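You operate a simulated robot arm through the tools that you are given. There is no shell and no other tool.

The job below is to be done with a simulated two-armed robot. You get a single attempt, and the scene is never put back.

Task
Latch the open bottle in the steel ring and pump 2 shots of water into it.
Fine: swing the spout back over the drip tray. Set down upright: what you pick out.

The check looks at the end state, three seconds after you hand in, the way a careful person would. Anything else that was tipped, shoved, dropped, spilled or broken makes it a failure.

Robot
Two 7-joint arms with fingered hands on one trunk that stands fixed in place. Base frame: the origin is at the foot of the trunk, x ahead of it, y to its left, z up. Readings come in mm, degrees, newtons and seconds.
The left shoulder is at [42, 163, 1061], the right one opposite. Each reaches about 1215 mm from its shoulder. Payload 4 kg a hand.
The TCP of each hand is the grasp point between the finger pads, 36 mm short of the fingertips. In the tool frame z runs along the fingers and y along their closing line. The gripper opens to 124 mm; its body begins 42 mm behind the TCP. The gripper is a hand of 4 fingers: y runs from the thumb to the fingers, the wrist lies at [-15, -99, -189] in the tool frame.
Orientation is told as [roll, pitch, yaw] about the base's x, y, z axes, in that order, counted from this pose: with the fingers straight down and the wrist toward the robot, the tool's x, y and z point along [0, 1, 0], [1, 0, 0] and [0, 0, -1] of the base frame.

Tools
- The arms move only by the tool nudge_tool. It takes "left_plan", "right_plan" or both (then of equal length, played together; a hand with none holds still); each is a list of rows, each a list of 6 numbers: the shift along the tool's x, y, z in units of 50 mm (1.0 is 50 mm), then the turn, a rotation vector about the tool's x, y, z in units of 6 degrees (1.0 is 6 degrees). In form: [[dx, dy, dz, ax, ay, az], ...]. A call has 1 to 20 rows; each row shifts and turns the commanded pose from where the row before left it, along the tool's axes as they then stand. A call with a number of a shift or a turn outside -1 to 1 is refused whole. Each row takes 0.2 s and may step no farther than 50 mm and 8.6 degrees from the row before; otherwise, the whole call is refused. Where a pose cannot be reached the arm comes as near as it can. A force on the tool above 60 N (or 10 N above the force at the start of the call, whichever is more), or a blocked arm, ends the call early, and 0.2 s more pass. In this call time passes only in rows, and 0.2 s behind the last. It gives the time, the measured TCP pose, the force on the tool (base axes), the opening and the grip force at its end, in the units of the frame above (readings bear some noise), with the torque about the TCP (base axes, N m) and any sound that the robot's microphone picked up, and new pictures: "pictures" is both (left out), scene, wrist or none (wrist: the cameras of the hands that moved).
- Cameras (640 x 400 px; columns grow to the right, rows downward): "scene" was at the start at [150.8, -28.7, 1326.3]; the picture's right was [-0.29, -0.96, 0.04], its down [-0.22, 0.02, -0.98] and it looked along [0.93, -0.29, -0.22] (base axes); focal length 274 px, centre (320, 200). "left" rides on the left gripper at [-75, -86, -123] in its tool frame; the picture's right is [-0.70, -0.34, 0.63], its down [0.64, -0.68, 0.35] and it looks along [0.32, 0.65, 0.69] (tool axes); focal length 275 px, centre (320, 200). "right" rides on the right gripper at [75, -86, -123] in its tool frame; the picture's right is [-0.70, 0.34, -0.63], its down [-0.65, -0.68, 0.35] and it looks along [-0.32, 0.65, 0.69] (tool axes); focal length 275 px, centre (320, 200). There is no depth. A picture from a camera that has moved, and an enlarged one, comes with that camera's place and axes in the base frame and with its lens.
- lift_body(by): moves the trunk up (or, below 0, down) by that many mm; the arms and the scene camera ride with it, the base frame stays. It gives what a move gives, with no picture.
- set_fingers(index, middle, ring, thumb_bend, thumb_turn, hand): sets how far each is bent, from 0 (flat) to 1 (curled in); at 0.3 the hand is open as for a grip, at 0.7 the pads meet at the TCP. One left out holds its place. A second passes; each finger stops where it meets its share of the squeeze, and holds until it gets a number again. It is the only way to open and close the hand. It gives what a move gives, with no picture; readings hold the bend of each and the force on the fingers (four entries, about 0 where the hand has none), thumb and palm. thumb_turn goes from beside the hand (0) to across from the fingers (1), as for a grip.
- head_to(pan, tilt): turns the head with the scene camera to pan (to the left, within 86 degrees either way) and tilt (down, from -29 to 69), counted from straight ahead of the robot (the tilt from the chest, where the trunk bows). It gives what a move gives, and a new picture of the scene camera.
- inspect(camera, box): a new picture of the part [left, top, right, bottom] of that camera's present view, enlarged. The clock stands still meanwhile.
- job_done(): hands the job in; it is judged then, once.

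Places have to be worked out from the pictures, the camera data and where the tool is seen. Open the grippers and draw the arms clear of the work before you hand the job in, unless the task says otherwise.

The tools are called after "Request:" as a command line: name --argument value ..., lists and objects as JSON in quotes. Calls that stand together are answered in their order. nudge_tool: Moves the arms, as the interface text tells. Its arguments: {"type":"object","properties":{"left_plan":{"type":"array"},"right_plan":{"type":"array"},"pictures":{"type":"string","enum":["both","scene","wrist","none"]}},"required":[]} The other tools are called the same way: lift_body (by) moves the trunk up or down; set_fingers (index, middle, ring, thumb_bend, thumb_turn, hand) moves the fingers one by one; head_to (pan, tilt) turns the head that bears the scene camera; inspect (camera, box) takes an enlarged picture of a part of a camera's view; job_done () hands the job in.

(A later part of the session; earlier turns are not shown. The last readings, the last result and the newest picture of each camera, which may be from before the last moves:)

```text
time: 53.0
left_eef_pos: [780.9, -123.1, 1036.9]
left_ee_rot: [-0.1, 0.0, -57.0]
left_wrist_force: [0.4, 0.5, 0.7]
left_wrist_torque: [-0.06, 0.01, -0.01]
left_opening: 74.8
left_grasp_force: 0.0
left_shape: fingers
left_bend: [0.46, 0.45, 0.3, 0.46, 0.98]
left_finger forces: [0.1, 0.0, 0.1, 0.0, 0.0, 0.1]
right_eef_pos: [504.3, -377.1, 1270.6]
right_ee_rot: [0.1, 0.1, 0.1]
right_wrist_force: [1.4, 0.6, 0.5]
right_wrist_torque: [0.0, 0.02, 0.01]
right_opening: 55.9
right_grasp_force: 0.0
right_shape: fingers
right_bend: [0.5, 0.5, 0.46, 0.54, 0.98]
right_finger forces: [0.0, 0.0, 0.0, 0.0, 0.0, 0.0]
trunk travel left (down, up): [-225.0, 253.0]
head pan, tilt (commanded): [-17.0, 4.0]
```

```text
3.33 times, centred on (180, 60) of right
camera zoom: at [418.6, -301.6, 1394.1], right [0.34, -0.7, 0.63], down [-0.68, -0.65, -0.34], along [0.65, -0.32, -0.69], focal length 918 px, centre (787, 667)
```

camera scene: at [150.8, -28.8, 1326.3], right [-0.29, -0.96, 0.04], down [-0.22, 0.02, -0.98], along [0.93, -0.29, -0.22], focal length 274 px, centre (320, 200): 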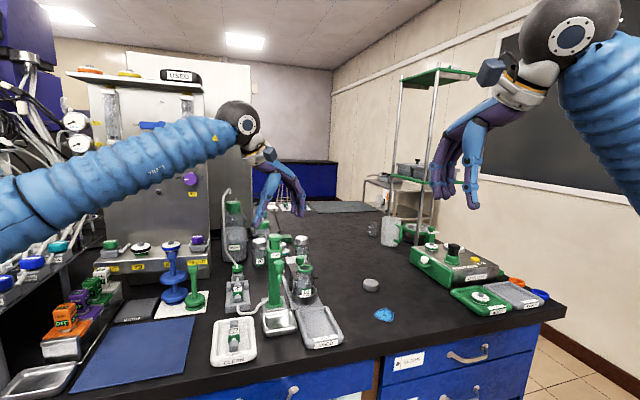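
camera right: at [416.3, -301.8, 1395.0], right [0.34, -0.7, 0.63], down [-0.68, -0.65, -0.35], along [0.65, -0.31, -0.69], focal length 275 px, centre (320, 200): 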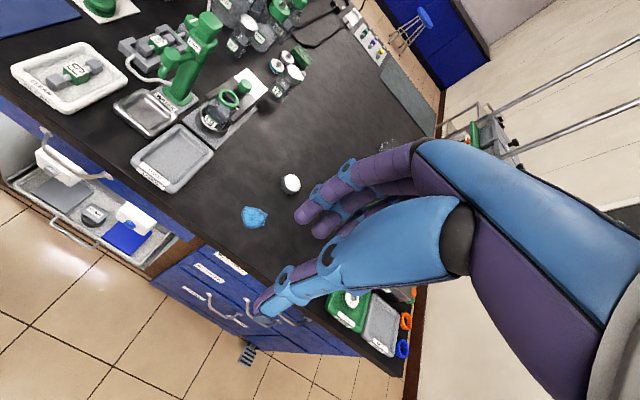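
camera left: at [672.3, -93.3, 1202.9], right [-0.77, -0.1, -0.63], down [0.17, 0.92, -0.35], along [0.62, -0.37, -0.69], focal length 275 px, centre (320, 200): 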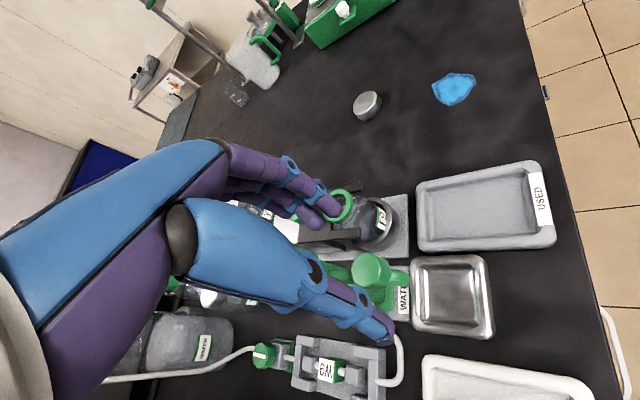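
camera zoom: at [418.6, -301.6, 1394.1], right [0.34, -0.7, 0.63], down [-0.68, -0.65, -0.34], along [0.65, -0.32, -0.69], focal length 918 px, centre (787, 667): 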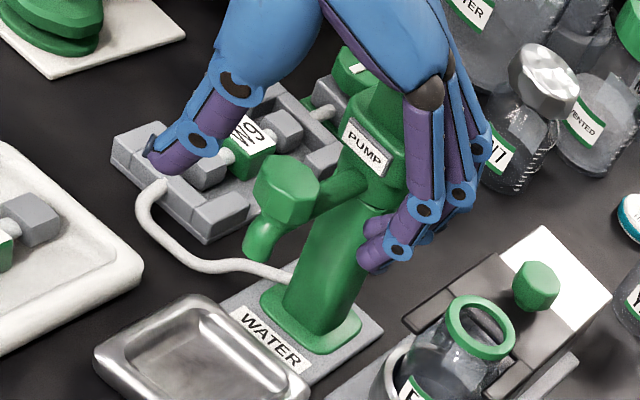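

Thumb and fingers straddle the knob without contact. I close the thumb toward the knob, leaving a few mm of play.

Request:
set_fingers --hand "left" --thumb_bend 0.62 --index 0.52

Request:
inspect --camera "left" --box '[290, 160, 450, 360]'

Request:
inspect --camera "right" --box '[110, 0, 250, 120]'

```text
time: 54.0
left_eef_pos: [779.8, -122.8, 1037.9]
left_ee_rot: [-0.1, 0.0, -57.0]
left_wrist_force: [-2.2, 0.3, 0.4]
left_wrist_torque: [-0.02, 0.0, 0.01]
left_opening: 41.4
left_grasp_force: 0.7
left_shape: fingers
left_bend: [0.52, 0.45, 0.3, 0.62, 0.97]
left_finger forces: [0.0, 0.1, 0.0, 0.0, 0.8, 0.0]
right_eef_pos: [505.2, -378.0, 1272.0]
right_ee_rot: [0.0, 0.2, 0.0]
right_wrist_force: [0.1, -0.3, 0.4]
right_wrist_torque: [-0.02, 0.0, -0.02]
right_opening: 55.6
right_grasp_force: 0.1
right_shape: fingers
right_bend: [0.5, 0.5, 0.46, 0.54, 0.98]
right_finger forces: [0.1, 0.0, 0.0, 0.0, 0.1, 0.0]
trunk travel left (down, up): [-225.0, 253.0]
head pan, tilt (commanded): [-17.0, 4.0]
```

```text
2.00 times, centred on (370, 260) of left
camera zoom: at [670.9, -92.5, 1160.0], right [-0.77, -0.1, -0.63], down [0.17, 0.92, -0.35], along [0.62, -0.37, -0.69], focal length 551 px, centre (220, 80)
```

zoom: 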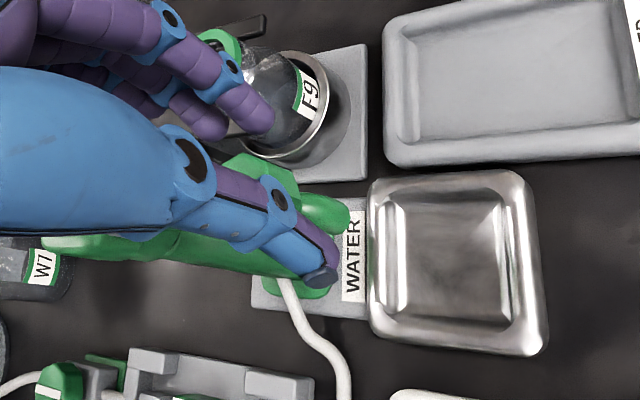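

```text
3.33 times, centred on (180, 60) of right
camera zoom: at [418.0, -301.8, 1394.3], right [0.34, -0.7, 0.63], down [-0.68, -0.65, -0.34], along [0.65, -0.32, -0.69], focal length 918 px, centre (787, 667)
```

zoom: 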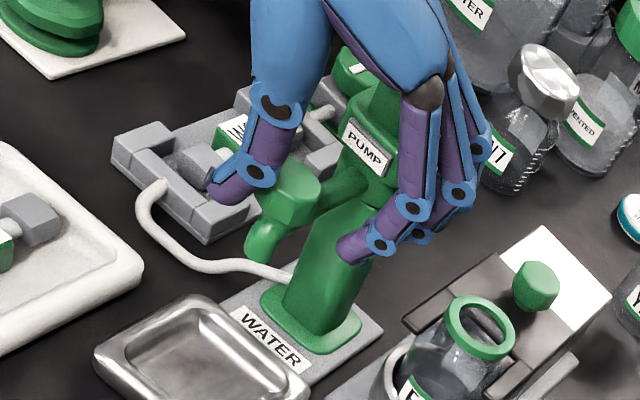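

The thumb now rests on the knob (0.8 N). I start the swing: 4 small arc steps about the column with the hand turning along.

Request:
nudge_tool --left_plan '[[-0.0881, 0.156, 0, 0, 0, -0.633], [-0.0825, 0.1591, 0, 0, 0, -0.633], [-0.0767, 0.162, 0, 0, 0, -0.633], [-0.0708, 0.1646, 0, 0, 0, -0.633]]' --pictures "none"

Request:
inspect --camera "right" --box '[110, 0, 250, 120]'

Request:
inspect --camera "left" --box '[290, 160, 450, 360]'

```text
time: 55.0
left_eef_pos: [787.8, -157.6, 1038.4]
left_ee_rot: [0.0, 0.0, -41.6]
left_wrist_force: [0.2, -0.3, 0.8]
left_wrist_torque: [-0.01, 0.06, -0.02]
left_opening: 41.6
left_grasp_force: 0.2
left_shape: fingers
left_bend: [0.52, 0.45, 0.3, 0.62, 0.97]
left_finger forces: [0.0, 0.0, 0.0, 0.1, 0.9, 0.1]
right_eef_pos: [504.8, -376.5, 1270.5]
right_ee_rot: [0.0, 0.0, 0.0]
right_wrist_force: [0.1, 0.1, 0.3]
right_wrist_torque: [0.0, -0.02, 0.03]
right_opening: 56.1
right_grasp_force: 0.1
right_shape: fingers
right_bend: [0.5, 0.5, 0.46, 0.54, 0.98]
right_finger forces: [0.0, 0.0, 0.0, 0.0, 0.0, 0.0]
trunk travel left (down, up): [-225.0, 253.0]
head pan, tilt (commanded): [-17.0, 4.0]
```

```text
3.33 times, centred on (180, 60) of right
camera zoom: at [418.2, -302.2, 1394.2], right [0.34, -0.7, 0.63], down [-0.68, -0.65, -0.35], along [0.65, -0.31, -0.69], focal length 918 px, centre (787, 667)
```

zoom: 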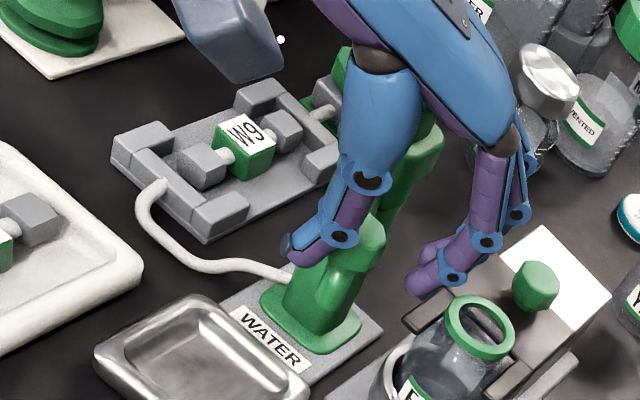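

```text
2.00 times, centred on (370, 260) of left
camera zoom: at [673.0, -157.4, 1160.5], right [-0.72, -0.3, -0.63], down [-0.08, 0.93, -0.35], along [0.69, -0.2, -0.69], focal length 551 px, centre (220, 80)
```

zoom: 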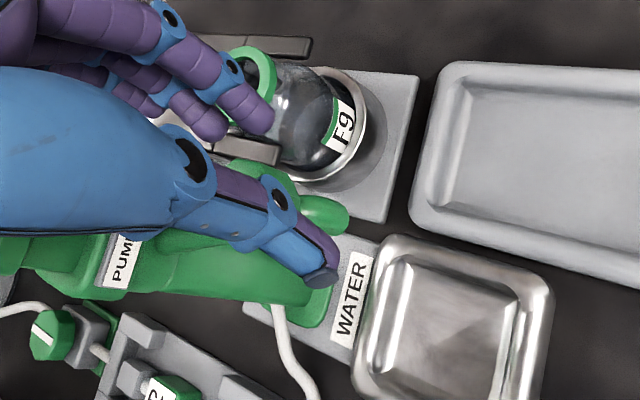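

The spout and its collar turn easily with the thumb (≈1 N). I continue with the next 6 arc steps.

Request:
nudge_tool --left_plan '[[-0.0648, 0.1671, 0, 0, 0, -0.633], [-0.0587, 0.1693, 0, 0, 0, -0.633], [-0.0525, 0.1713, 0, 0, 0, -0.633], [-0.0463, 0.1731, 0, 0, 0, -0.633], [-0.04, 0.1747, 0, 0, 0, -0.633], [-0.0337, 0.176, 0, 0, 0, -0.633]]' --pictures "none"

Request:
inspect --camera "right" --box '[110, 0, 250, 120]'

Request:
inspect --camera "left" --box '[290, 160, 450, 360]'

Request:
inspect --camera "scene" --box '[255, 210, 335, 310]'

```text
time: 56.4
left_eef_pos: [824.5, -198.3, 1037.5]
left_ee_rot: [0.0, 0.0, -18.9]
left_wrist_force: [-1.3, -1.8, 1.0]
left_wrist_torque: [0.0, 0.02, 0.04]
left_opening: 41.4
left_grasp_force: 1.1
left_shape: fingers
left_bend: [0.52, 0.45, 0.3, 0.62, 0.97]
left_finger forces: [0.0, 0.0, 0.0, 0.0, 2.1, 0.0]
right_eef_pos: [504.3, -377.4, 1271.4]
right_ee_rot: [0.0, 0.0, 0.0]
right_wrist_force: [-0.1, -0.9, -0.4]
right_wrist_torque: [0.0, -0.01, -0.04]
right_opening: 56.1
right_grasp_force: 0.1
right_shape: fingers
right_bend: [0.5, 0.5, 0.46, 0.54, 0.98]
right_finger forces: [0.0, 0.1, 0.0, 0.0, 0.0, 0.1]
trunk travel left (down, up): [-225.0, 253.0]
head pan, tilt (commanded): [-17.0, 4.0]
```

```text
3.33 times, centred on (180, 60) of right
camera zoom: at [418.0, -302.2, 1394.2], right [0.34, -0.7, 0.63], down [-0.68, -0.65, -0.35], along [0.65, -0.31, -0.69], focal length 918 px, centre (787, 667)
```

zoom: 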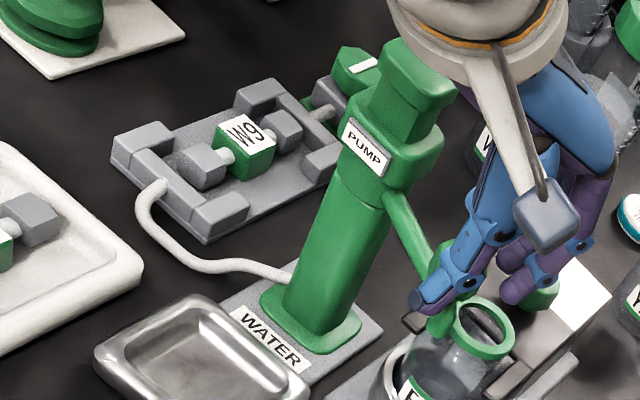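

```text
2.00 times, centred on (370, 260) of left
camera zoom: at [717.6, -242.4, 1160.5], right [-0.54, -0.55, -0.63], down [-0.44, 0.83, -0.35], along [0.72, 0.09, -0.69], focal length 551 px, centre (220, 80)
```

zoom: 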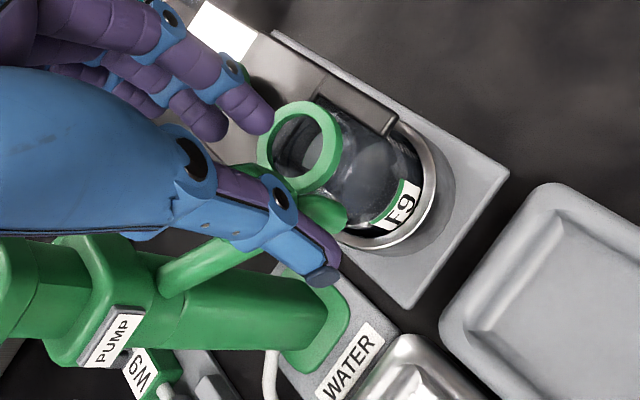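

```text
4.00 times, centred on (295, 260) of scene
camera zoom: at [150.6, -29.2, 1326.3], right [-0.29, -0.96, 0.04], down [-0.22, 0.02, -0.98], along [0.93, -0.29, -0.22], focal length 1094 px, centre (420, -40)
```

zoom: 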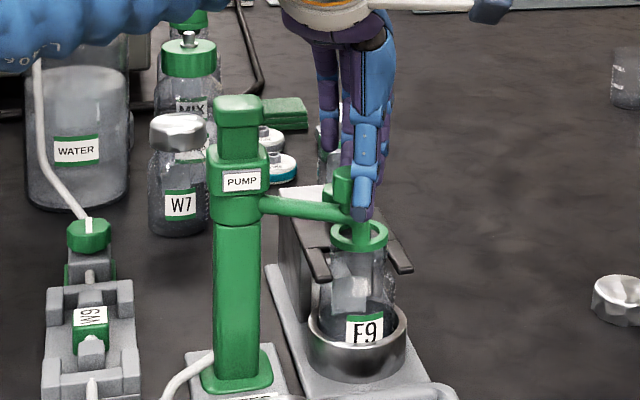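

The spout arm is about two thirds round (θ≈239°), nozzle clear above the collar. I do the last 5 arc steps to bring it over the bottle mouth.

Request:
nudge_tool --left_plan '[[-0.0273, 0.1771, 0, 0, 0, -0.633], [-0.0209, 0.178, 0, 0, 0, -0.633], [-0.0144, 0.1786, 0, 0, 0, -0.633], [-0.008, 0.179, 0, 0, 0, -0.633], [-0.0015, 0.1792, 0, 0, 0, -0.633]]' --pictures "none"

Request:
inspect --camera "right" --box '[140, 20, 260, 120]'

Request:
inspect --camera "left" --box '[290, 160, 450, 360]'

Request:
inspect --camera "scene" --box '[255, 210, 335, 310]'

```text
time: 57.6
left_eef_pos: [867.9, -210.7, 1038.4]
left_ee_rot: [0.0, 0.0, 0.2]
left_wrist_force: [-4.5, -0.6, 0.4]
left_wrist_torque: [0.0, 0.04, -0.02]
left_opening: 44.5
left_grasp_force: 1.6
left_shape: fingers
left_bend: [0.52, 0.45, 0.3, 0.61, 0.97]
left_finger forces: [0.1, 0.0, 0.0, 0.0, 3.2, 0.0]
right_eef_pos: [504.1, -377.8, 1271.0]
right_ee_rot: [-0.1, 0.0, 0.0]
right_wrist_force: [-0.3, -0.4, -0.2]
right_wrist_torque: [-0.03, -0.02, 0.02]
right_opening: 55.8
right_grasp_force: 0.1
right_shape: fingers
right_bend: [0.5, 0.5, 0.46, 0.54, 0.98]
right_finger forces: [0.0, 0.1, 0.1, 0.0, 0.0, 0.0]
trunk travel left (down, up): [-225.0, 253.0]
head pan, tilt (commanded): [-17.0, 4.0]
```

```text
4.00 times, centred on (200, 70) of right
camera zoom: at [417.7, -302.2, 1394.3], right [0.34, -0.7, 0.63], down [-0.68, -0.65, -0.35], along [0.65, -0.32, -0.69], focal length 1101 px, centre (800, 720)
```

zoom: 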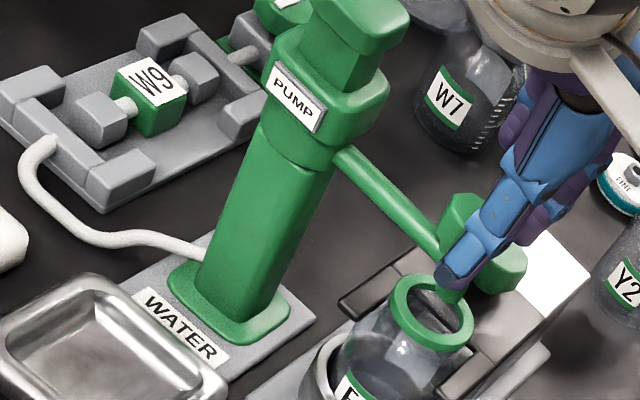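

```text
2.00 times, centred on (370, 260) of left
camera zoom: at [780.6, -286.2, 1160.8], right [-0.34, -0.7, -0.63], down [-0.68, 0.64, -0.35], along [0.65, 0.32, -0.69], focal length 551 px, centre (220, 80)
```

zoom: 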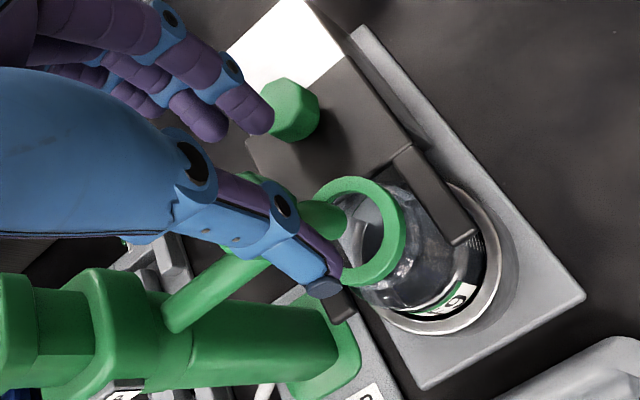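

```text
4.00 times, centred on (295, 260) of scene
camera zoom: at [150.3, -29.2, 1326.3], right [-0.29, -0.96, 0.04], down [-0.22, 0.02, -0.98], along [0.93, -0.29, -0.22], focal length 1094 px, centre (420, -40)
```

zoom: 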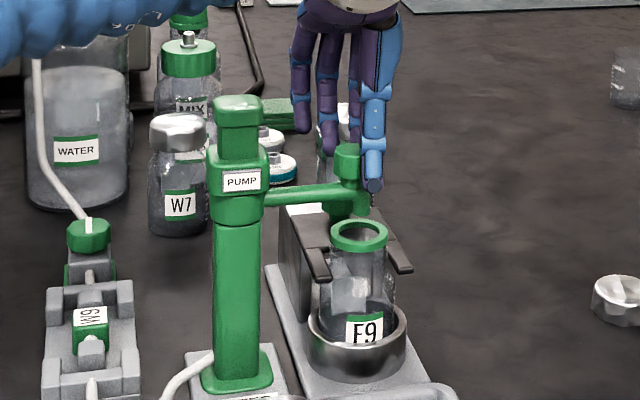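

Spout nozzle is now over the bottle mouth: tip ≈(867,-218,968) against the collar centre ≈(863,-217). I open the left hand and lift it straight off.

Request:
set_fingers --hand "left" --thumb_bend 0.44 --index 0.45 --middle 0.45

Request:
nudge_tool --left_plan '[[0, 0, -0.3, 0, 0, 0], [0, 0, -0.6, 0, 0, 0], [0, 0, -0.9, 0, 0, 0], [0, 0, -0.9, 0, 0, 0]]' --pictures "both"

Request:
inspect --camera "right" --box '[140, 20, 260, 120]'

Request:
inspect --camera "scene" --box '[255, 210, 335, 310]'

Request:
inspect --camera "left" --box '[290, 160, 450, 360]'

```text
time: 58.6
left_eef_pos: [866.9, -211.8, 1038.3]
left_ee_rot: [0.0, 0.0, -0.1]
left_wrist_force: [-0.2, -0.6, 0.2]
left_wrist_torque: [0.01, 0.0, -0.02]
left_opening: 78.9
left_grasp_force: 0.1
left_shape: fingers
left_bend: [0.45, 0.45, 0.3, 0.44, 0.97]
left_finger forces: [0.0, 0.1, 0.0, 0.0, 0.0, 0.0]
right_eef_pos: [504.6, -376.7, 1271.2]
right_ee_rot: [0.0, 0.1, 0.1]
right_wrist_force: [-0.7, 0.1, 0.2]
right_wrist_torque: [0.0, -0.02, 0.03]
right_opening: 56.0
right_grasp_force: 0.0
right_shape: fingers
right_bend: [0.5, 0.5, 0.46, 0.54, 0.98]
right_finger forces: [0.1, 0.0, 0.1, 0.0, 0.1, 0.0]
trunk travel left (down, up): [-225.0, 253.0]
head pan, tilt (commanded): [-17.0, 4.0]
```

```text
time: 59.6
left_eef_pos: [868.1, -211.6, 1174.8]
left_ee_rot: [-0.1, 0.0, 0.0]
left_wrist_force: [0.2, 0.2, -1.0]
left_wrist_torque: [-0.01, -0.03, -0.01]
left_opening: 79.0
left_grasp_force: 0.1
left_shape: fingers
left_bend: [0.45, 0.45, 0.3, 0.44, 0.97]
left_finger forces: [0.0, 0.1, 0.0, 0.0, 0.0, 0.0]
right_eef_pos: [502.9, -377.8, 1271.3]
right_ee_rot: [0.0, 0.0, 0.0]
right_wrist_force: [-0.1, -0.2, 0.2]
right_wrist_torque: [0.03, -0.01, 0.04]
right_opening: 55.9
right_grasp_force: 0.0
right_shape: fingers
right_bend: [0.5, 0.5, 0.46, 0.54, 0.98]
right_finger forces: [0.0, 0.0, 0.0, 0.1, 0.0, 0.1]
trunk travel left (down, up): [-225.0, 253.0]
head pan, tilt (commanded): [-17.0, 4.0]
camera scene: at [149.7, -29.3, 1326.5], right [-0.29, -0.96, 0.04], down [-0.22, 0.02, -0.98], along [0.93, -0.29, -0.21], focal length 274 px, centre (320, 200)
camera left: at [780.5, -286.9, 1296.7], right [-0.34, -0.7, -0.63], down [-0.68, 0.64, -0.35], along [0.65, 0.32, -0.69], focal length 275 px, centre (320, 200)
```

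scene: 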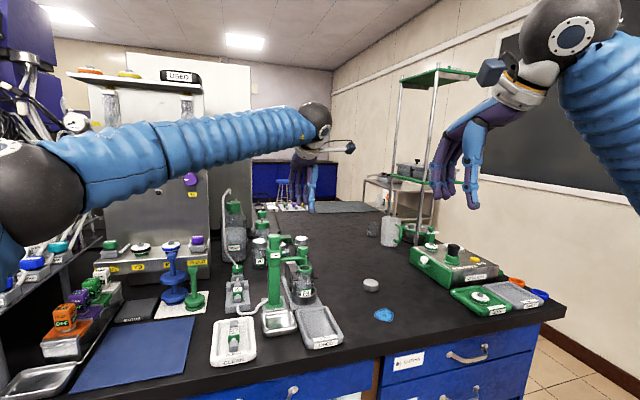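
left: 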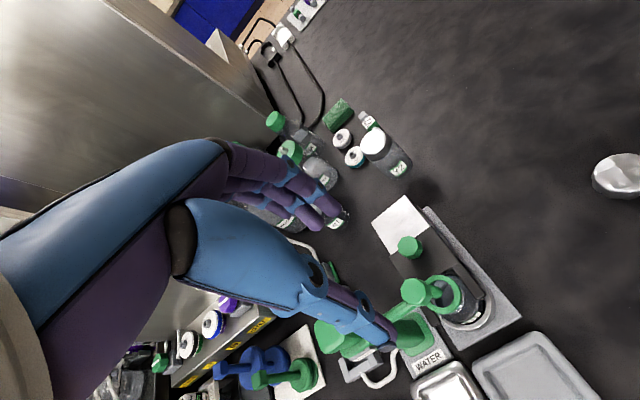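

```text
4.00 times, centred on (200, 70) of right
camera zoom: at [417.0, -302.4, 1394.7], right [0.34, -0.7, 0.63], down [-0.68, -0.65, -0.35], along [0.65, -0.32, -0.69], focal length 1101 px, centre (800, 720)
```

zoom: 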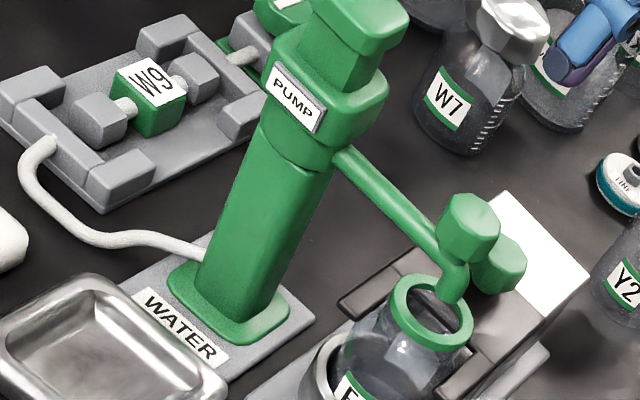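

```text
4.00 times, centred on (295, 260) of scene
camera zoom: at [149.7, -29.3, 1326.5], right [-0.29, -0.96, 0.04], down [-0.22, 0.02, -0.98], along [0.93, -0.29, -0.21], focal length 1094 px, centre (420, -40)
```

zoom: 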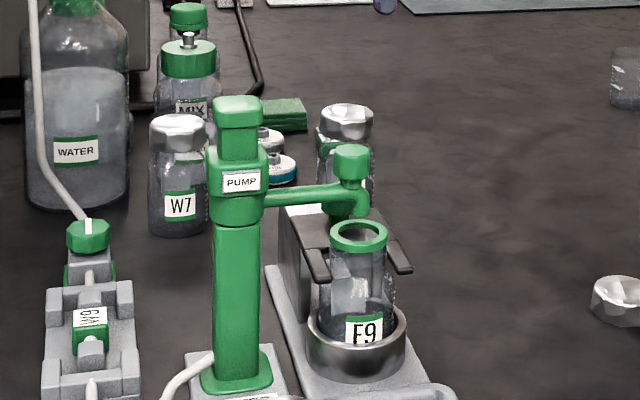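

```text
2.00 times, centred on (370, 260) of left
camera zoom: at [780.5, -286.9, 1296.7], right [-0.34, -0.7, -0.63], down [-0.68, 0.64, -0.35], along [0.65, 0.32, -0.69], focal length 551 px, centre (220, 80)
```

zoom: 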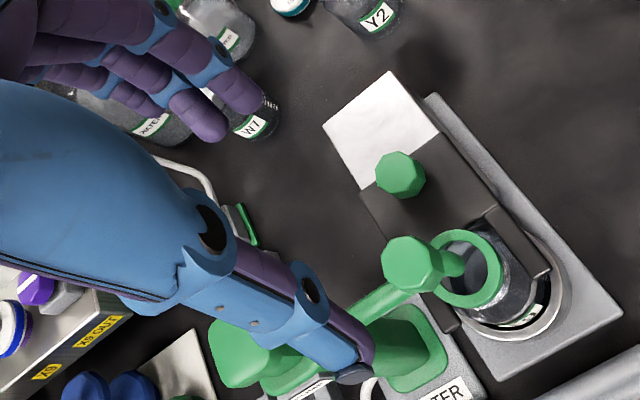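

Nozzle tip sits right over the mouth (both ≈(864,-218)). Now the pump: I open the left hand wide and move it over the pump head at (864,-123), planning to press the head with the palm while the digits straddle the column.

Request:
set_fingers --hand "left" --thumb_bend 0.3 --index 0.3 --middle 0.3 --ring 0.3

Request:
nudge_tool --left_plan '[[0.85, -0.04, 0, 0, 0, 0], [0.84, -0.04, 0, 0, 0, 0], [0, 0, 0.4, 0, 0, 0], [0, 0, 0.4, 0, 0, 0]]' --pictures "both"

Request:
inspect --camera "right" --box '[120, 0, 260, 120]'

Request:
inspect --camera "scene" --box '[240, 190, 330, 300]'

Request:
inspect --camera "left" --box '[250, 150, 450, 350]'

```text
time: 60.6
left_eef_pos: [868.2, -210.5, 1174.1]
left_ee_rot: [0.0, 0.0, 0.1]
left_wrist_force: [-0.1, -0.1, 0.4]
left_wrist_torque: [-0.05, -0.01, -0.01]
left_opening: 123.1
left_grasp_force: 0.0
left_shape: fingers
left_bend: [0.3, 0.3, 0.3, 0.3, 0.97]
left_finger forces: [0.1, 0.1, 0.0, 0.0, 0.0, 0.0]
right_eef_pos: [504.6, -377.3, 1271.2]
right_ee_rot: [0.0, 0.0, -0.1]
right_wrist_force: [-0.1, 0.4, -1.0]
right_wrist_torque: [-0.02, 0.0, 0.01]
right_opening: 56.0
right_grasp_force: 0.1
right_shape: fingers
right_bend: [0.5, 0.5, 0.46, 0.54, 0.98]
right_finger forces: [0.0, 0.0, 0.1, 0.0, 0.1, 0.0]
trunk travel left (down, up): [-225.0, 253.0]
head pan, tilt (commanded): [-17.0, 4.0]
```

```text
time: 61.6
left_eef_pos: [861.5, -125.4, 1133.0]
left_ee_rot: [-0.2, 0.0, -0.1]
left_wrist_force: [1.1, 0.0, -0.8]
left_wrist_torque: [-0.04, 0.03, -0.01]
left_opening: 122.9
left_grasp_force: 0.1
left_shape: fingers
left_bend: [0.3, 0.3, 0.3, 0.3, 0.97]
left_finger forces: [0.0, 0.0, 0.0, 0.1, 0.1, 0.0]
right_eef_pos: [504.4, -376.2, 1271.3]
right_ee_rot: [0.0, 0.0, 0.1]
right_wrist_force: [-0.1, -0.3, -0.4]
right_wrist_torque: [-0.04, 0.04, -0.03]
right_opening: 55.9
right_grasp_force: 0.0
right_shape: fingers
right_bend: [0.5, 0.5, 0.46, 0.54, 0.98]
right_finger forces: [0.0, 0.0, 0.0, 0.1, 0.1, 0.1]
trunk travel left (down, up): [-225.0, 253.0]
head pan, tilt (commanded): [-17.0, 4.0]
camera scene: at [151.0, -28.1, 1326.2], right [-0.29, -0.96, 0.05], down [-0.22, 0.02, -0.98], along [0.93, -0.29, -0.22], focal length 274 px, centre (320, 200)
camera left: at [775.7, -200.4, 1255.0], right [-0.34, -0.7, -0.63], down [-0.68, 0.64, -0.35], along [0.65, 0.32, -0.69], focal length 275 px, centre (320, 200)
```

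scene: 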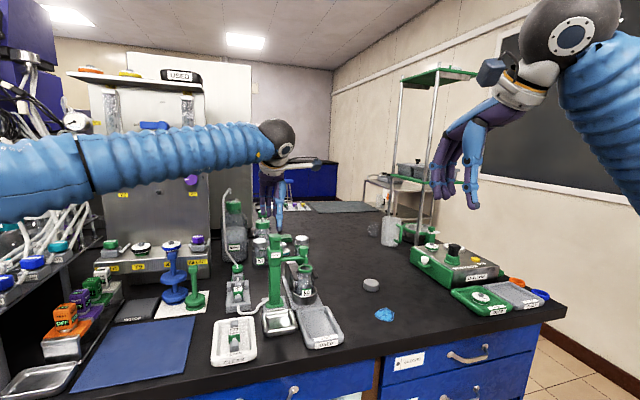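
left: 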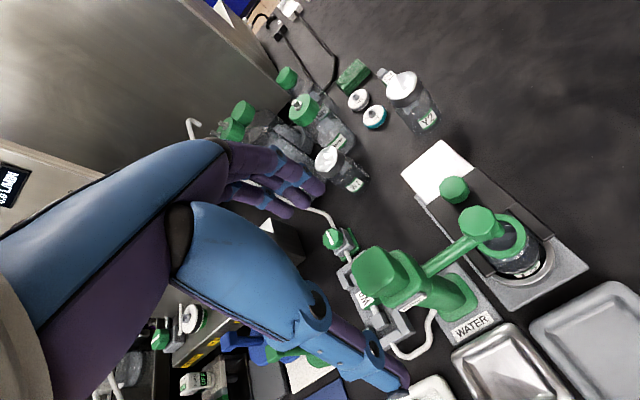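

```text
3.33 times, centred on (190, 60) of right
camera zoom: at [418.5, -300.9, 1394.3], right [0.34, -0.7, 0.63], down [-0.68, -0.65, -0.34], along [0.65, -0.32, -0.69], focal length 918 px, centre (753, 667)
```

zoom: 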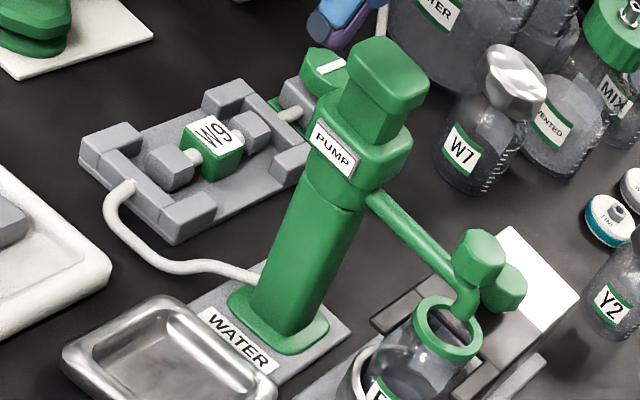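

```text
3.64 times, centred on (285, 245) of scene
camera zoom: at [151.0, -28.1, 1326.2], right [-0.29, -0.96, 0.05], down [-0.22, 0.02, -0.98], along [0.93, -0.29, -0.22], focal length 995 px, centre (447, 36)
```

zoom: 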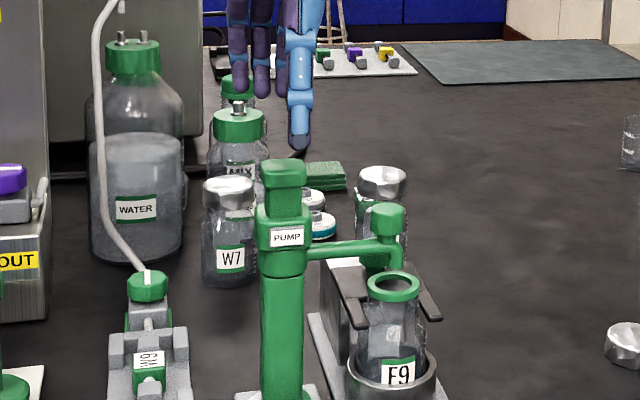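

```text
2.00 times, centred on (350, 250) of left
camera zoom: at [775.7, -200.4, 1255.0], right [-0.34, -0.7, -0.63], down [-0.68, 0.64, -0.35], along [0.65, 0.32, -0.69], focal length 551 px, centre (260, 100)
```

zoom: 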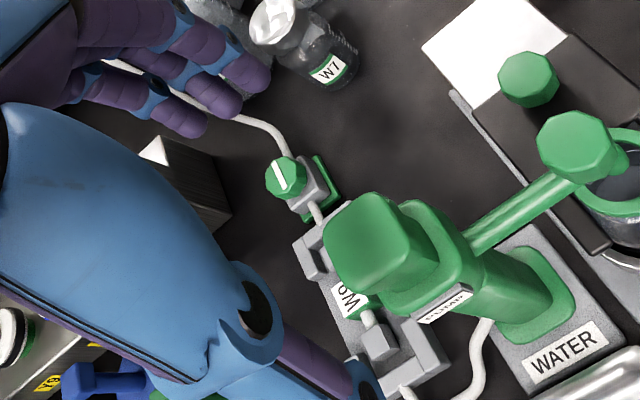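

Head is centred under the open hand (≈(862,-127) vs TCP (861.5,-125.4)). I lower to z≈1050, still above expected palm contact, then will feel down in small steps so that no stray shot happens.

Request:
nudge_tool --left_plan '[[0, 0, 0.4, 0, 0, 0], [0, 0, 0.4, 0, 0, 0], [0, 0, 0.4, 0, 0, 0], [0, 0, 0.4, 0, 0, 0]]' --pictures "none"

Request:
inspect --camera "right" --box '[120, 0, 260, 120]'

Request:
inspect --camera "scene" --box '[240, 190, 330, 300]'

Request:
inspect --camera "left" --box '[200, 100, 440, 360]'

```text
time: 62.6
left_eef_pos: [863.3, -126.0, 1052.5]
left_ee_rot: [0.1, 0.1, 0.2]
left_wrist_force: [0.1, -1.1, -0.1]
left_wrist_torque: [0.02, 0.04, -0.02]
left_opening: 123.0
left_grasp_force: 0.0
left_shape: fingers
left_bend: [0.3, 0.3, 0.3, 0.3, 0.97]
left_finger forces: [0.0, 0.0, 0.0, 0.0, 0.0, 0.1]
right_eef_pos: [505.2, -377.9, 1270.7]
right_ee_rot: [0.0, 0.0, 0.0]
right_wrist_force: [-0.4, -0.1, 0.0]
right_wrist_torque: [0.0, 0.01, 0.02]
right_opening: 55.8
right_grasp_force: 0.0
right_shape: fingers
right_bend: [0.5, 0.5, 0.46, 0.54, 0.98]
right_finger forces: [0.0, 0.0, 0.0, 0.1, 0.0, 0.1]
trunk travel left (down, up): [-225.0, 253.0]
head pan, tilt (commanded): [-17.0, 4.0]
```

```text
3.33 times, centred on (190, 60) of right
camera zoom: at [418.8, -301.8, 1394.0], right [0.34, -0.7, 0.63], down [-0.68, -0.65, -0.34], along [0.65, -0.32, -0.69], focal length 918 px, centre (753, 667)
```

zoom: 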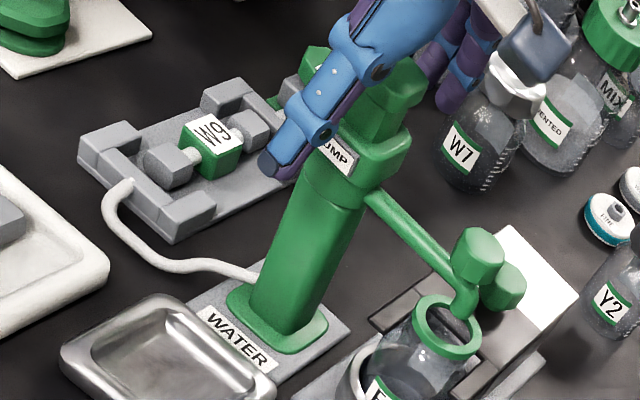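

```text
3.64 times, centred on (285, 245) of scene
camera zoom: at [151.3, -28.9, 1326.1], right [-0.29, -0.96, 0.04], down [-0.22, 0.02, -0.98], along [0.93, -0.29, -0.22], focal length 995 px, centre (447, 36)
```

zoom: 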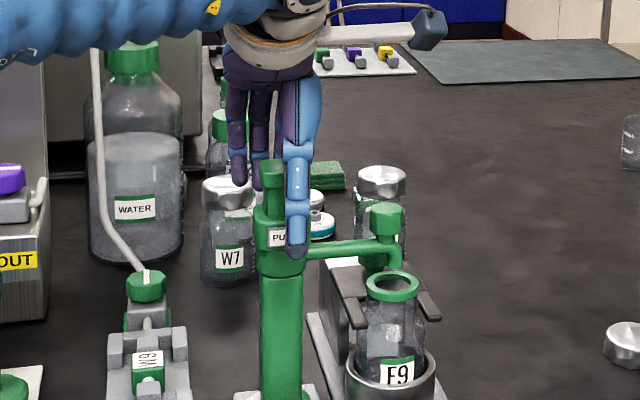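

```text
1.54 times, centred on (320, 230) of left
camera zoom: at [777.0, -200.7, 1175.0], right [-0.34, -0.7, -0.63], down [-0.68, 0.64, -0.35], along [0.65, 0.32, -0.69], focal length 424 px, centre (320, 154)
```

zoom: 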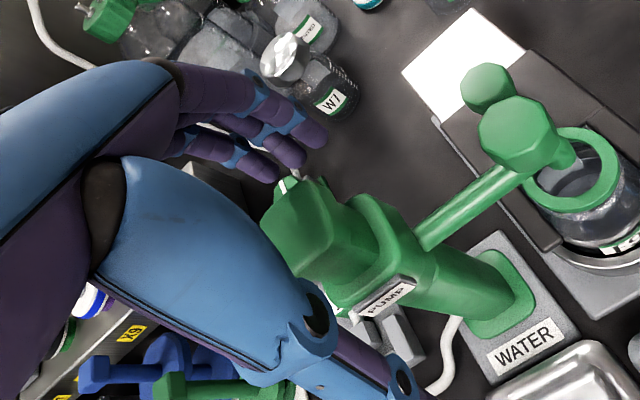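

The head sits between thumb and fingers; the palm's underside is still about 55 mm above it. I go down to z≈1012 in small steps, then feel for contact.

Request:
nudge_tool --left_plan '[[0, 0, 0.2, 0, 0, 0], [0, 0, 0.2, 0, 0, 0], [0, 0, 0.2, 0, 0, 0], [0, 0, 0.2, 0, 0, 0]]' --pictures "none"

Request:
inspect --camera "left" --box '[200, 100, 440, 360]'

Request:
inspect --camera "scene" --box '[240, 190, 330, 300]'

```text
time: 63.6
left_eef_pos: [861.4, -125.9, 1013.1]
left_ee_rot: [0.0, 0.0, -0.1]
left_wrist_force: [0.0, 0.5, 0.2]
left_wrist_torque: [-0.03, 0.01, 0.01]
left_opening: 123.0
left_grasp_force: 0.1
left_shape: fingers
left_bend: [0.3, 0.3, 0.3, 0.3, 0.97]
left_finger forces: [0.1, 0.1, 0.0, 0.1, 0.0, 0.0]
right_eef_pos: [505.0, -376.8, 1270.7]
right_ee_rot: [0.1, 0.1, -0.1]
right_wrist_force: [1.2, 0.1, -0.3]
right_wrist_torque: [0.01, -0.02, -0.01]
right_opening: 56.2
right_grasp_force: 0.1
right_shape: fingers
right_bend: [0.5, 0.5, 0.46, 0.54, 0.98]
right_finger forces: [0.0, 0.0, 0.0, 0.0, 0.0, 0.1]
trunk travel left (down, up): [-225.0, 253.0]
head pan, tilt (commanded): [-17.0, 4.0]
```

```text
1.54 times, centred on (320, 230) of left
camera zoom: at [776.6, -201.0, 1135.1], right [-0.34, -0.7, -0.63], down [-0.68, 0.64, -0.35], along [0.65, 0.32, -0.69], focal length 424 px, centre (320, 154)
```

zoom: 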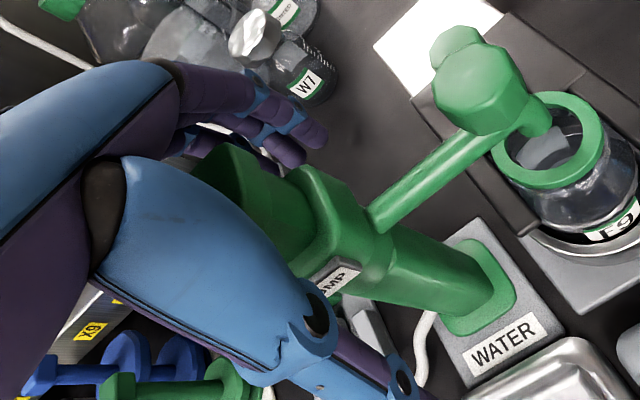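

```text
3.64 times, centred on (285, 245) of scene
camera zoom: at [150.9, -28.9, 1326.2], right [-0.29, -0.96, 0.04], down [-0.22, 0.02, -0.98], along [0.93, -0.29, -0.22], focal length 995 px, centre (447, 36)
```

zoom: 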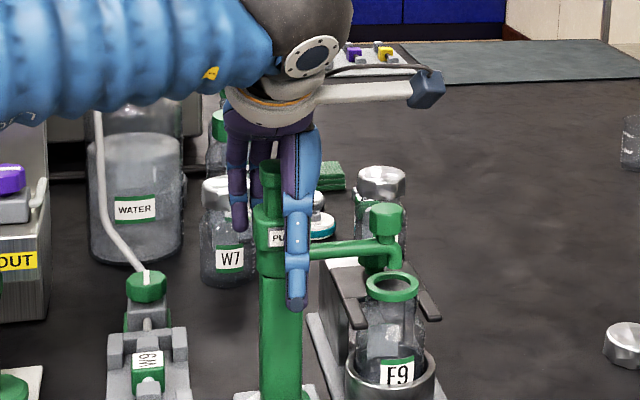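

No contact yet; about 20 mm remains between palm and head. I go down in 4 mm steps.

Request:
nudge_tool --left_plan '[[0, 0, 0.08, 0, 0, 0], [0, 0, 0.08, 0, 0, 0], [0, 0, 0.08, 0, 0, 0]]' --pictures "none"

```text
time: 64.4
left_eef_pos: [862.4, -126.1, 1000.5]
left_ee_rot: [0.1, 0.0, 0.0]
left_wrist_force: [0.1, -0.4, 0.7]
left_wrist_torque: [-0.01, 0.01, -0.01]
left_opening: 123.1
left_grasp_force: 0.0
left_shape: fingers
left_bend: [0.3, 0.3, 0.3, 0.3, 0.97]
left_finger forces: [0.0, 0.0, 0.0, 0.0, 0.1, 0.0]
right_eef_pos: [506.0, -377.0, 1271.4]
right_ee_rot: [0.0, 0.0, 0.0]
right_wrist_force: [-0.2, 0.1, -0.6]
right_wrist_torque: [-0.01, 0.02, 0.04]
right_opening: 55.7
right_grasp_force: 0.0
right_shape: fingers
right_bend: [0.5, 0.5, 0.46, 0.54, 0.98]
right_finger forces: [0.1, 0.0, 0.0, 0.0, 0.0, 0.0]
trunk travel left (down, up): [-225.0, 253.0]
head pan, tilt (commanded): [-17.0, 4.0]
```

Still free at TCP z=1000. Two more 3 mm steps.

Request:
nudge_tool --left_plan '[[0, 0, 0.06, 0, 0, 0], [0, 0, 0.06, 0, 0, 0]]' --pictures "none"

Request:
inspect --camera "right" --box '[120, 0, 260, 120]'

Request:
inspect --camera "scene" --box '[250, 200, 310, 270]'

```text
time: 65.0
left_eef_pos: [861.2, -125.3, 996.3]
left_ee_rot: [0.0, -0.1, 0.0]
left_wrist_force: [0.4, -0.1, 2.8]
left_wrist_torque: [-0.04, -0.04, 0.03]
left_opening: 122.9
left_grasp_force: 1.3
left_shape: fingers
left_bend: [0.3, 0.3, 0.3, 0.3, 0.97]
left_finger forces: [0.0, 0.1, 0.0, 0.1, 0.2, 1.9]
right_eef_pos: [504.3, -377.3, 1271.7]
right_ee_rot: [-0.1, 0.1, 0.0]
right_wrist_force: [-0.3, 0.6, 0.3]
right_wrist_torque: [-0.01, 0.0, 0.04]
right_opening: 56.2
right_grasp_force: 0.1
right_shape: fingers
right_bend: [0.5, 0.5, 0.46, 0.54, 0.98]
right_finger forces: [0.1, 0.0, 0.0, 0.0, 0.0, 0.0]
trunk travel left (down, up): [-225.0, 253.0]
head pan, tilt (commanded): [-17.0, 4.0]
```

```text
3.33 times, centred on (190, 60) of right
camera zoom: at [418.1, -301.8, 1394.3], right [0.34, -0.7, 0.63], down [-0.68, -0.65, -0.34], along [0.65, -0.32, -0.69], focal length 918 px, centre (753, 667)
```

zoom: 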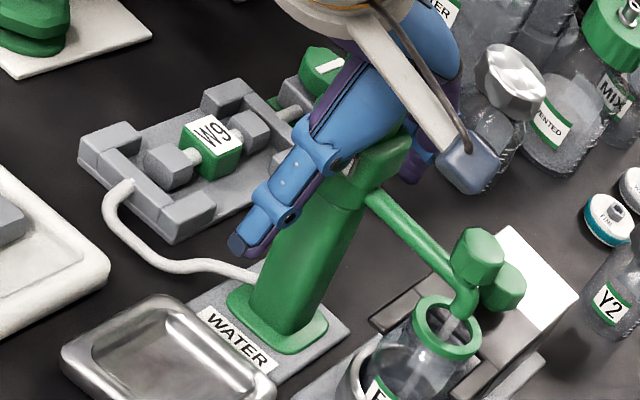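

```text
5.71 times, centred on (280, 235) of scene
camera zoom: at [150.7, -28.8, 1326.3], right [-0.29, -0.96, 0.04], down [-0.22, 0.02, -0.98], along [0.93, -0.29, -0.22], focal length 1564 px, centre (549, 0)
```

zoom: 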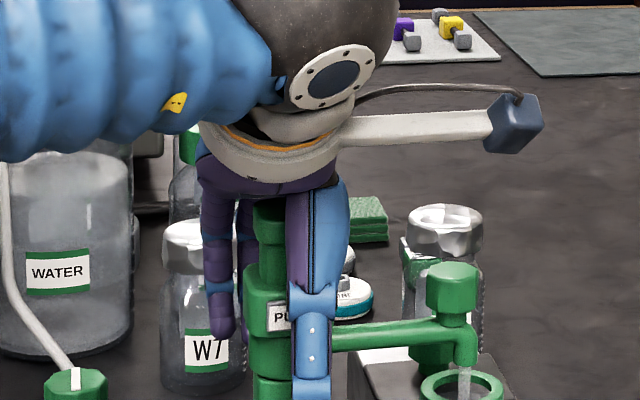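

The palm touches the head (1.9 N) and a thin stream seems to have begun at the nozzle. I take a close look at the nozzle and bottle.

Request:
inspect --camera "right" --box '[180, 60, 240, 120]'

Request:
inspect --camera "scene" --box '[285, 240, 335, 300]'

```text
6.67 times, centred on (210, 90) of right
camera zoom: at [418.1, -301.8, 1394.3], right [0.34, -0.7, 0.63], down [-0.68, -0.65, -0.34], along [0.65, -0.32, -0.69], focal length 1835 px, centre (1053, 933)
```

zoom: 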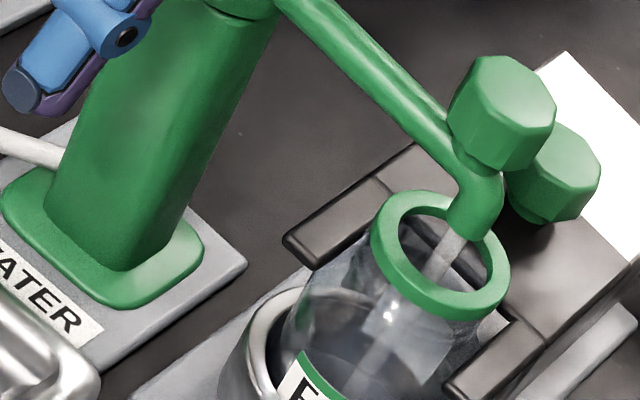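

```text
6.67 times, centred on (310, 270) of scene
camera zoom: at [150.7, -28.8, 1326.3], right [-0.29, -0.96, 0.04], down [-0.22, 0.02, -0.98], along [0.93, -0.29, -0.22], focal length 1824 px, centre (387, -267)
```

zoom: 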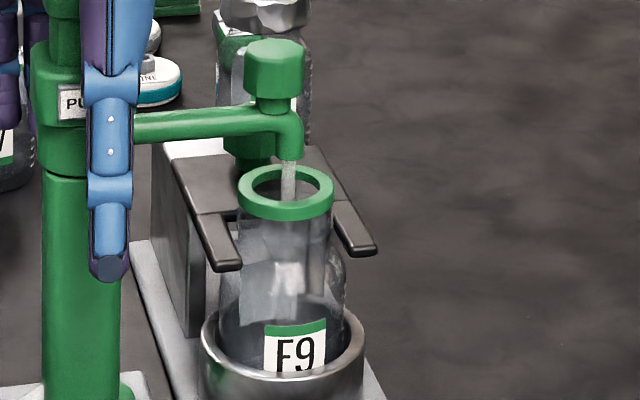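

Water is running cleanly into the bottle, so this press is the first stroke. I carry it on to the bottom in small steps, watching the force.

Request:
nudge_tool --left_plan '[[0, 0, 0.08, 0, 0, 0], [0, 0, 0.08, 0, 0, 0], [0, 0, 0.08, 0, 0, 0]]' --pictures "none"

```text
time: 65.8
left_eef_pos: [863.2, -125.1, 983.4]
left_ee_rot: [0.0, 0.0, 0.0]
left_wrist_force: [-1.5, 0.7, 4.1]
left_wrist_torque: [-0.08, -0.08, 0.0]
left_opening: 123.1
left_grasp_force: 2.2
left_shape: fingers
left_bend: [0.3, 0.3, 0.3, 0.3, 0.97]
left_finger forces: [0.0, 0.1, 0.1, 0.0, 0.3, 3.9]
right_eef_pos: [506.1, -376.1, 1272.5]
right_ee_rot: [0.0, 0.0, 0.0]
right_wrist_force: [-0.4, 0.3, 0.3]
right_wrist_torque: [0.03, 0.03, 0.0]
right_opening: 56.0
right_grasp_force: 0.1
right_shape: fingers
right_bend: [0.5, 0.5, 0.46, 0.54, 0.98]
right_finger forces: [0.1, 0.0, 0.0, 0.0, 0.1, 0.1]
trunk travel left (down, up): [-225.0, 253.0]
head pan, tilt (commanded): [-17.0, 4.0]
```

Spring force is only 4 N after about 13 mm. I continue down another 8 mm.

Request:
nudge_tool --left_plan '[[0, 0, 0.08, 0, 0, 0], [0, 0, 0.08, 0, 0, 0]]' --pictures "none"

Request:
inspect --camera "right" --box '[120, 0, 260, 120]'

Request:
inspect --camera "scene" --box '[250, 205, 340, 305]'

```text
time: 66.4
left_eef_pos: [861.7, -125.4, 977.2]
left_ee_rot: [0.0, 0.0, 0.1]
left_wrist_force: [3.5, 0.2, 8.9]
left_wrist_torque: [-0.04, 0.09, 0.03]
left_opening: 122.8
left_grasp_force: 4.7
left_shape: fingers
left_bend: [0.3, 0.3, 0.3, 0.3, 0.97]
left_finger forces: [0.1, 0.0, 0.0, 0.0, 0.0, 9.7]
right_eef_pos: [504.5, -377.8, 1271.3]
right_ee_rot: [0.0, 0.0, 0.0]
right_wrist_force: [0.1, -0.2, -0.1]
right_wrist_torque: [0.0, 0.02, 0.02]
right_opening: 55.8
right_grasp_force: 0.1
right_shape: fingers
right_bend: [0.5, 0.5, 0.46, 0.54, 0.98]
right_finger forces: [0.0, 0.0, 0.1, 0.0, 0.0, 0.0]
trunk travel left (down, up): [-225.0, 253.0]
head pan, tilt (commanded): [-17.0, 4.0]
```

```text
3.33 times, centred on (190, 60) of right
camera zoom: at [417.6, -301.7, 1394.7], right [0.34, -0.7, 0.63], down [-0.68, -0.65, -0.35], along [0.65, -0.32, -0.69], focal length 918 px, centre (753, 667)
```

zoom: 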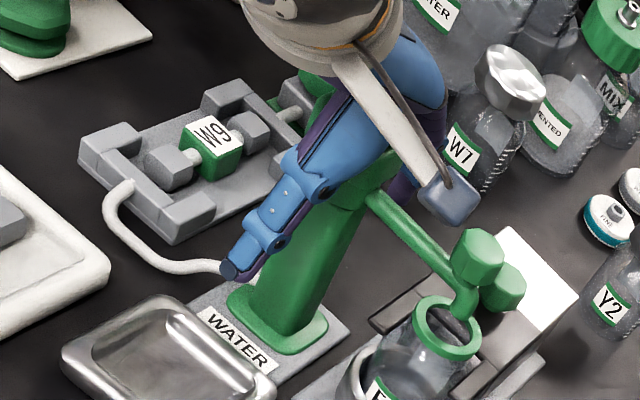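

```text
4.00 times, centred on (295, 255) of scene
camera zoom: at [150.2, -28.7, 1326.5], right [-0.29, -0.96, 0.04], down [-0.22, 0.02, -0.98], along [0.93, -0.29, -0.21], focal length 1094 px, centre (420, -20)
```

zoom: 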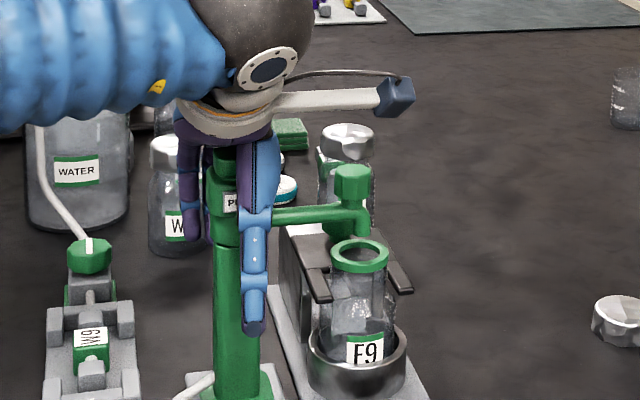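

Force rises to 9 N with the hand lagging its command, so the bottom is near. One more 4 mm to make the stroke complete.

Request:
nudge_tool --left_plan '[[0, 0, 0.08, 0, 0, 0]]' --pictures "none"

Request:
inspect --camera "scene" --box '[290, 245, 330, 305]'

Request:
inspect --camera "right" --box '[180, 60, 240, 120]'

```text
time: 66.8
left_eef_pos: [861.5, -126.3, 974.9]
left_ee_rot: [-0.2, -0.2, 0.1]
left_wrist_force: [8.1, -1.0, 24.3]
left_wrist_torque: [-0.02, -0.03, 0.0]
left_opening: 123.3
left_grasp_force: 12.0
left_shape: fingers
left_bend: [0.3, 0.3, 0.3, 0.3, 0.97]
left_finger forces: [0.0, 0.0, 0.0, 0.0, 0.1, 24.5]
right_eef_pos: [503.2, -376.6, 1272.7]
right_ee_rot: [0.0, 0.0, 0.0]
right_wrist_force: [-1.0, -0.4, -0.1]
right_wrist_torque: [-0.03, 0.03, 0.01]
right_opening: 55.9
right_grasp_force: 0.1
right_shape: fingers
right_bend: [0.5, 0.5, 0.46, 0.54, 0.98]
right_finger forces: [0.0, 0.1, 0.1, 0.1, 0.0, 0.1]
trunk travel left (down, up): [-225.0, 253.0]
head pan, tilt (commanded): [-17.0, 4.0]
```

```text
6.67 times, centred on (310, 275) of scene
camera zoom: at [149.4, -28.7, 1326.9], right [-0.29, -0.96, 0.04], down [-0.22, 0.02, -0.98], along [0.93, -0.29, -0.21], focal length 1824 px, centre (387, -300)
```

zoom: 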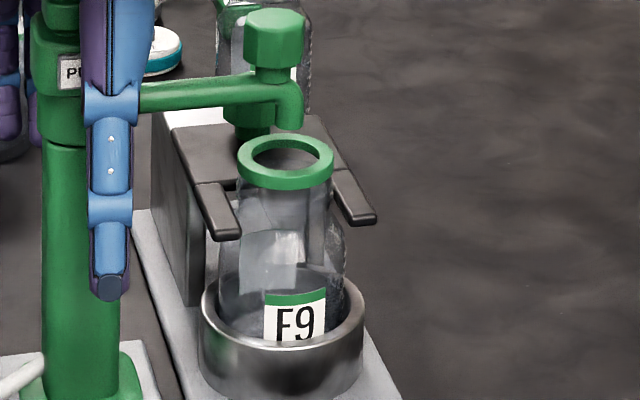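

```text
6.67 times, centred on (210, 90) of right
camera zoom: at [416.6, -301.6, 1395.3], right [0.34, -0.7, 0.63], down [-0.68, -0.65, -0.35], along [0.65, -0.32, -0.69], focal length 1835 px, centre (1053, 933)
```

zoom: 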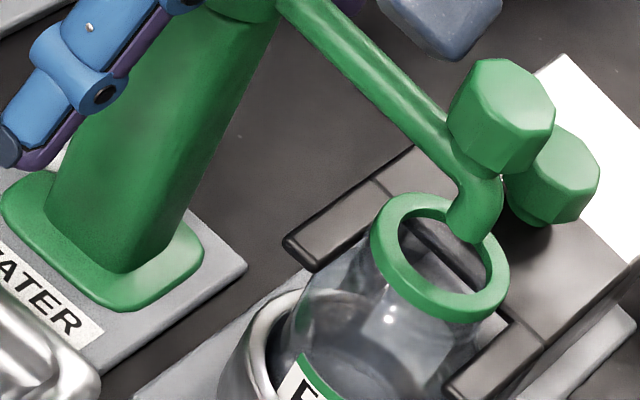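

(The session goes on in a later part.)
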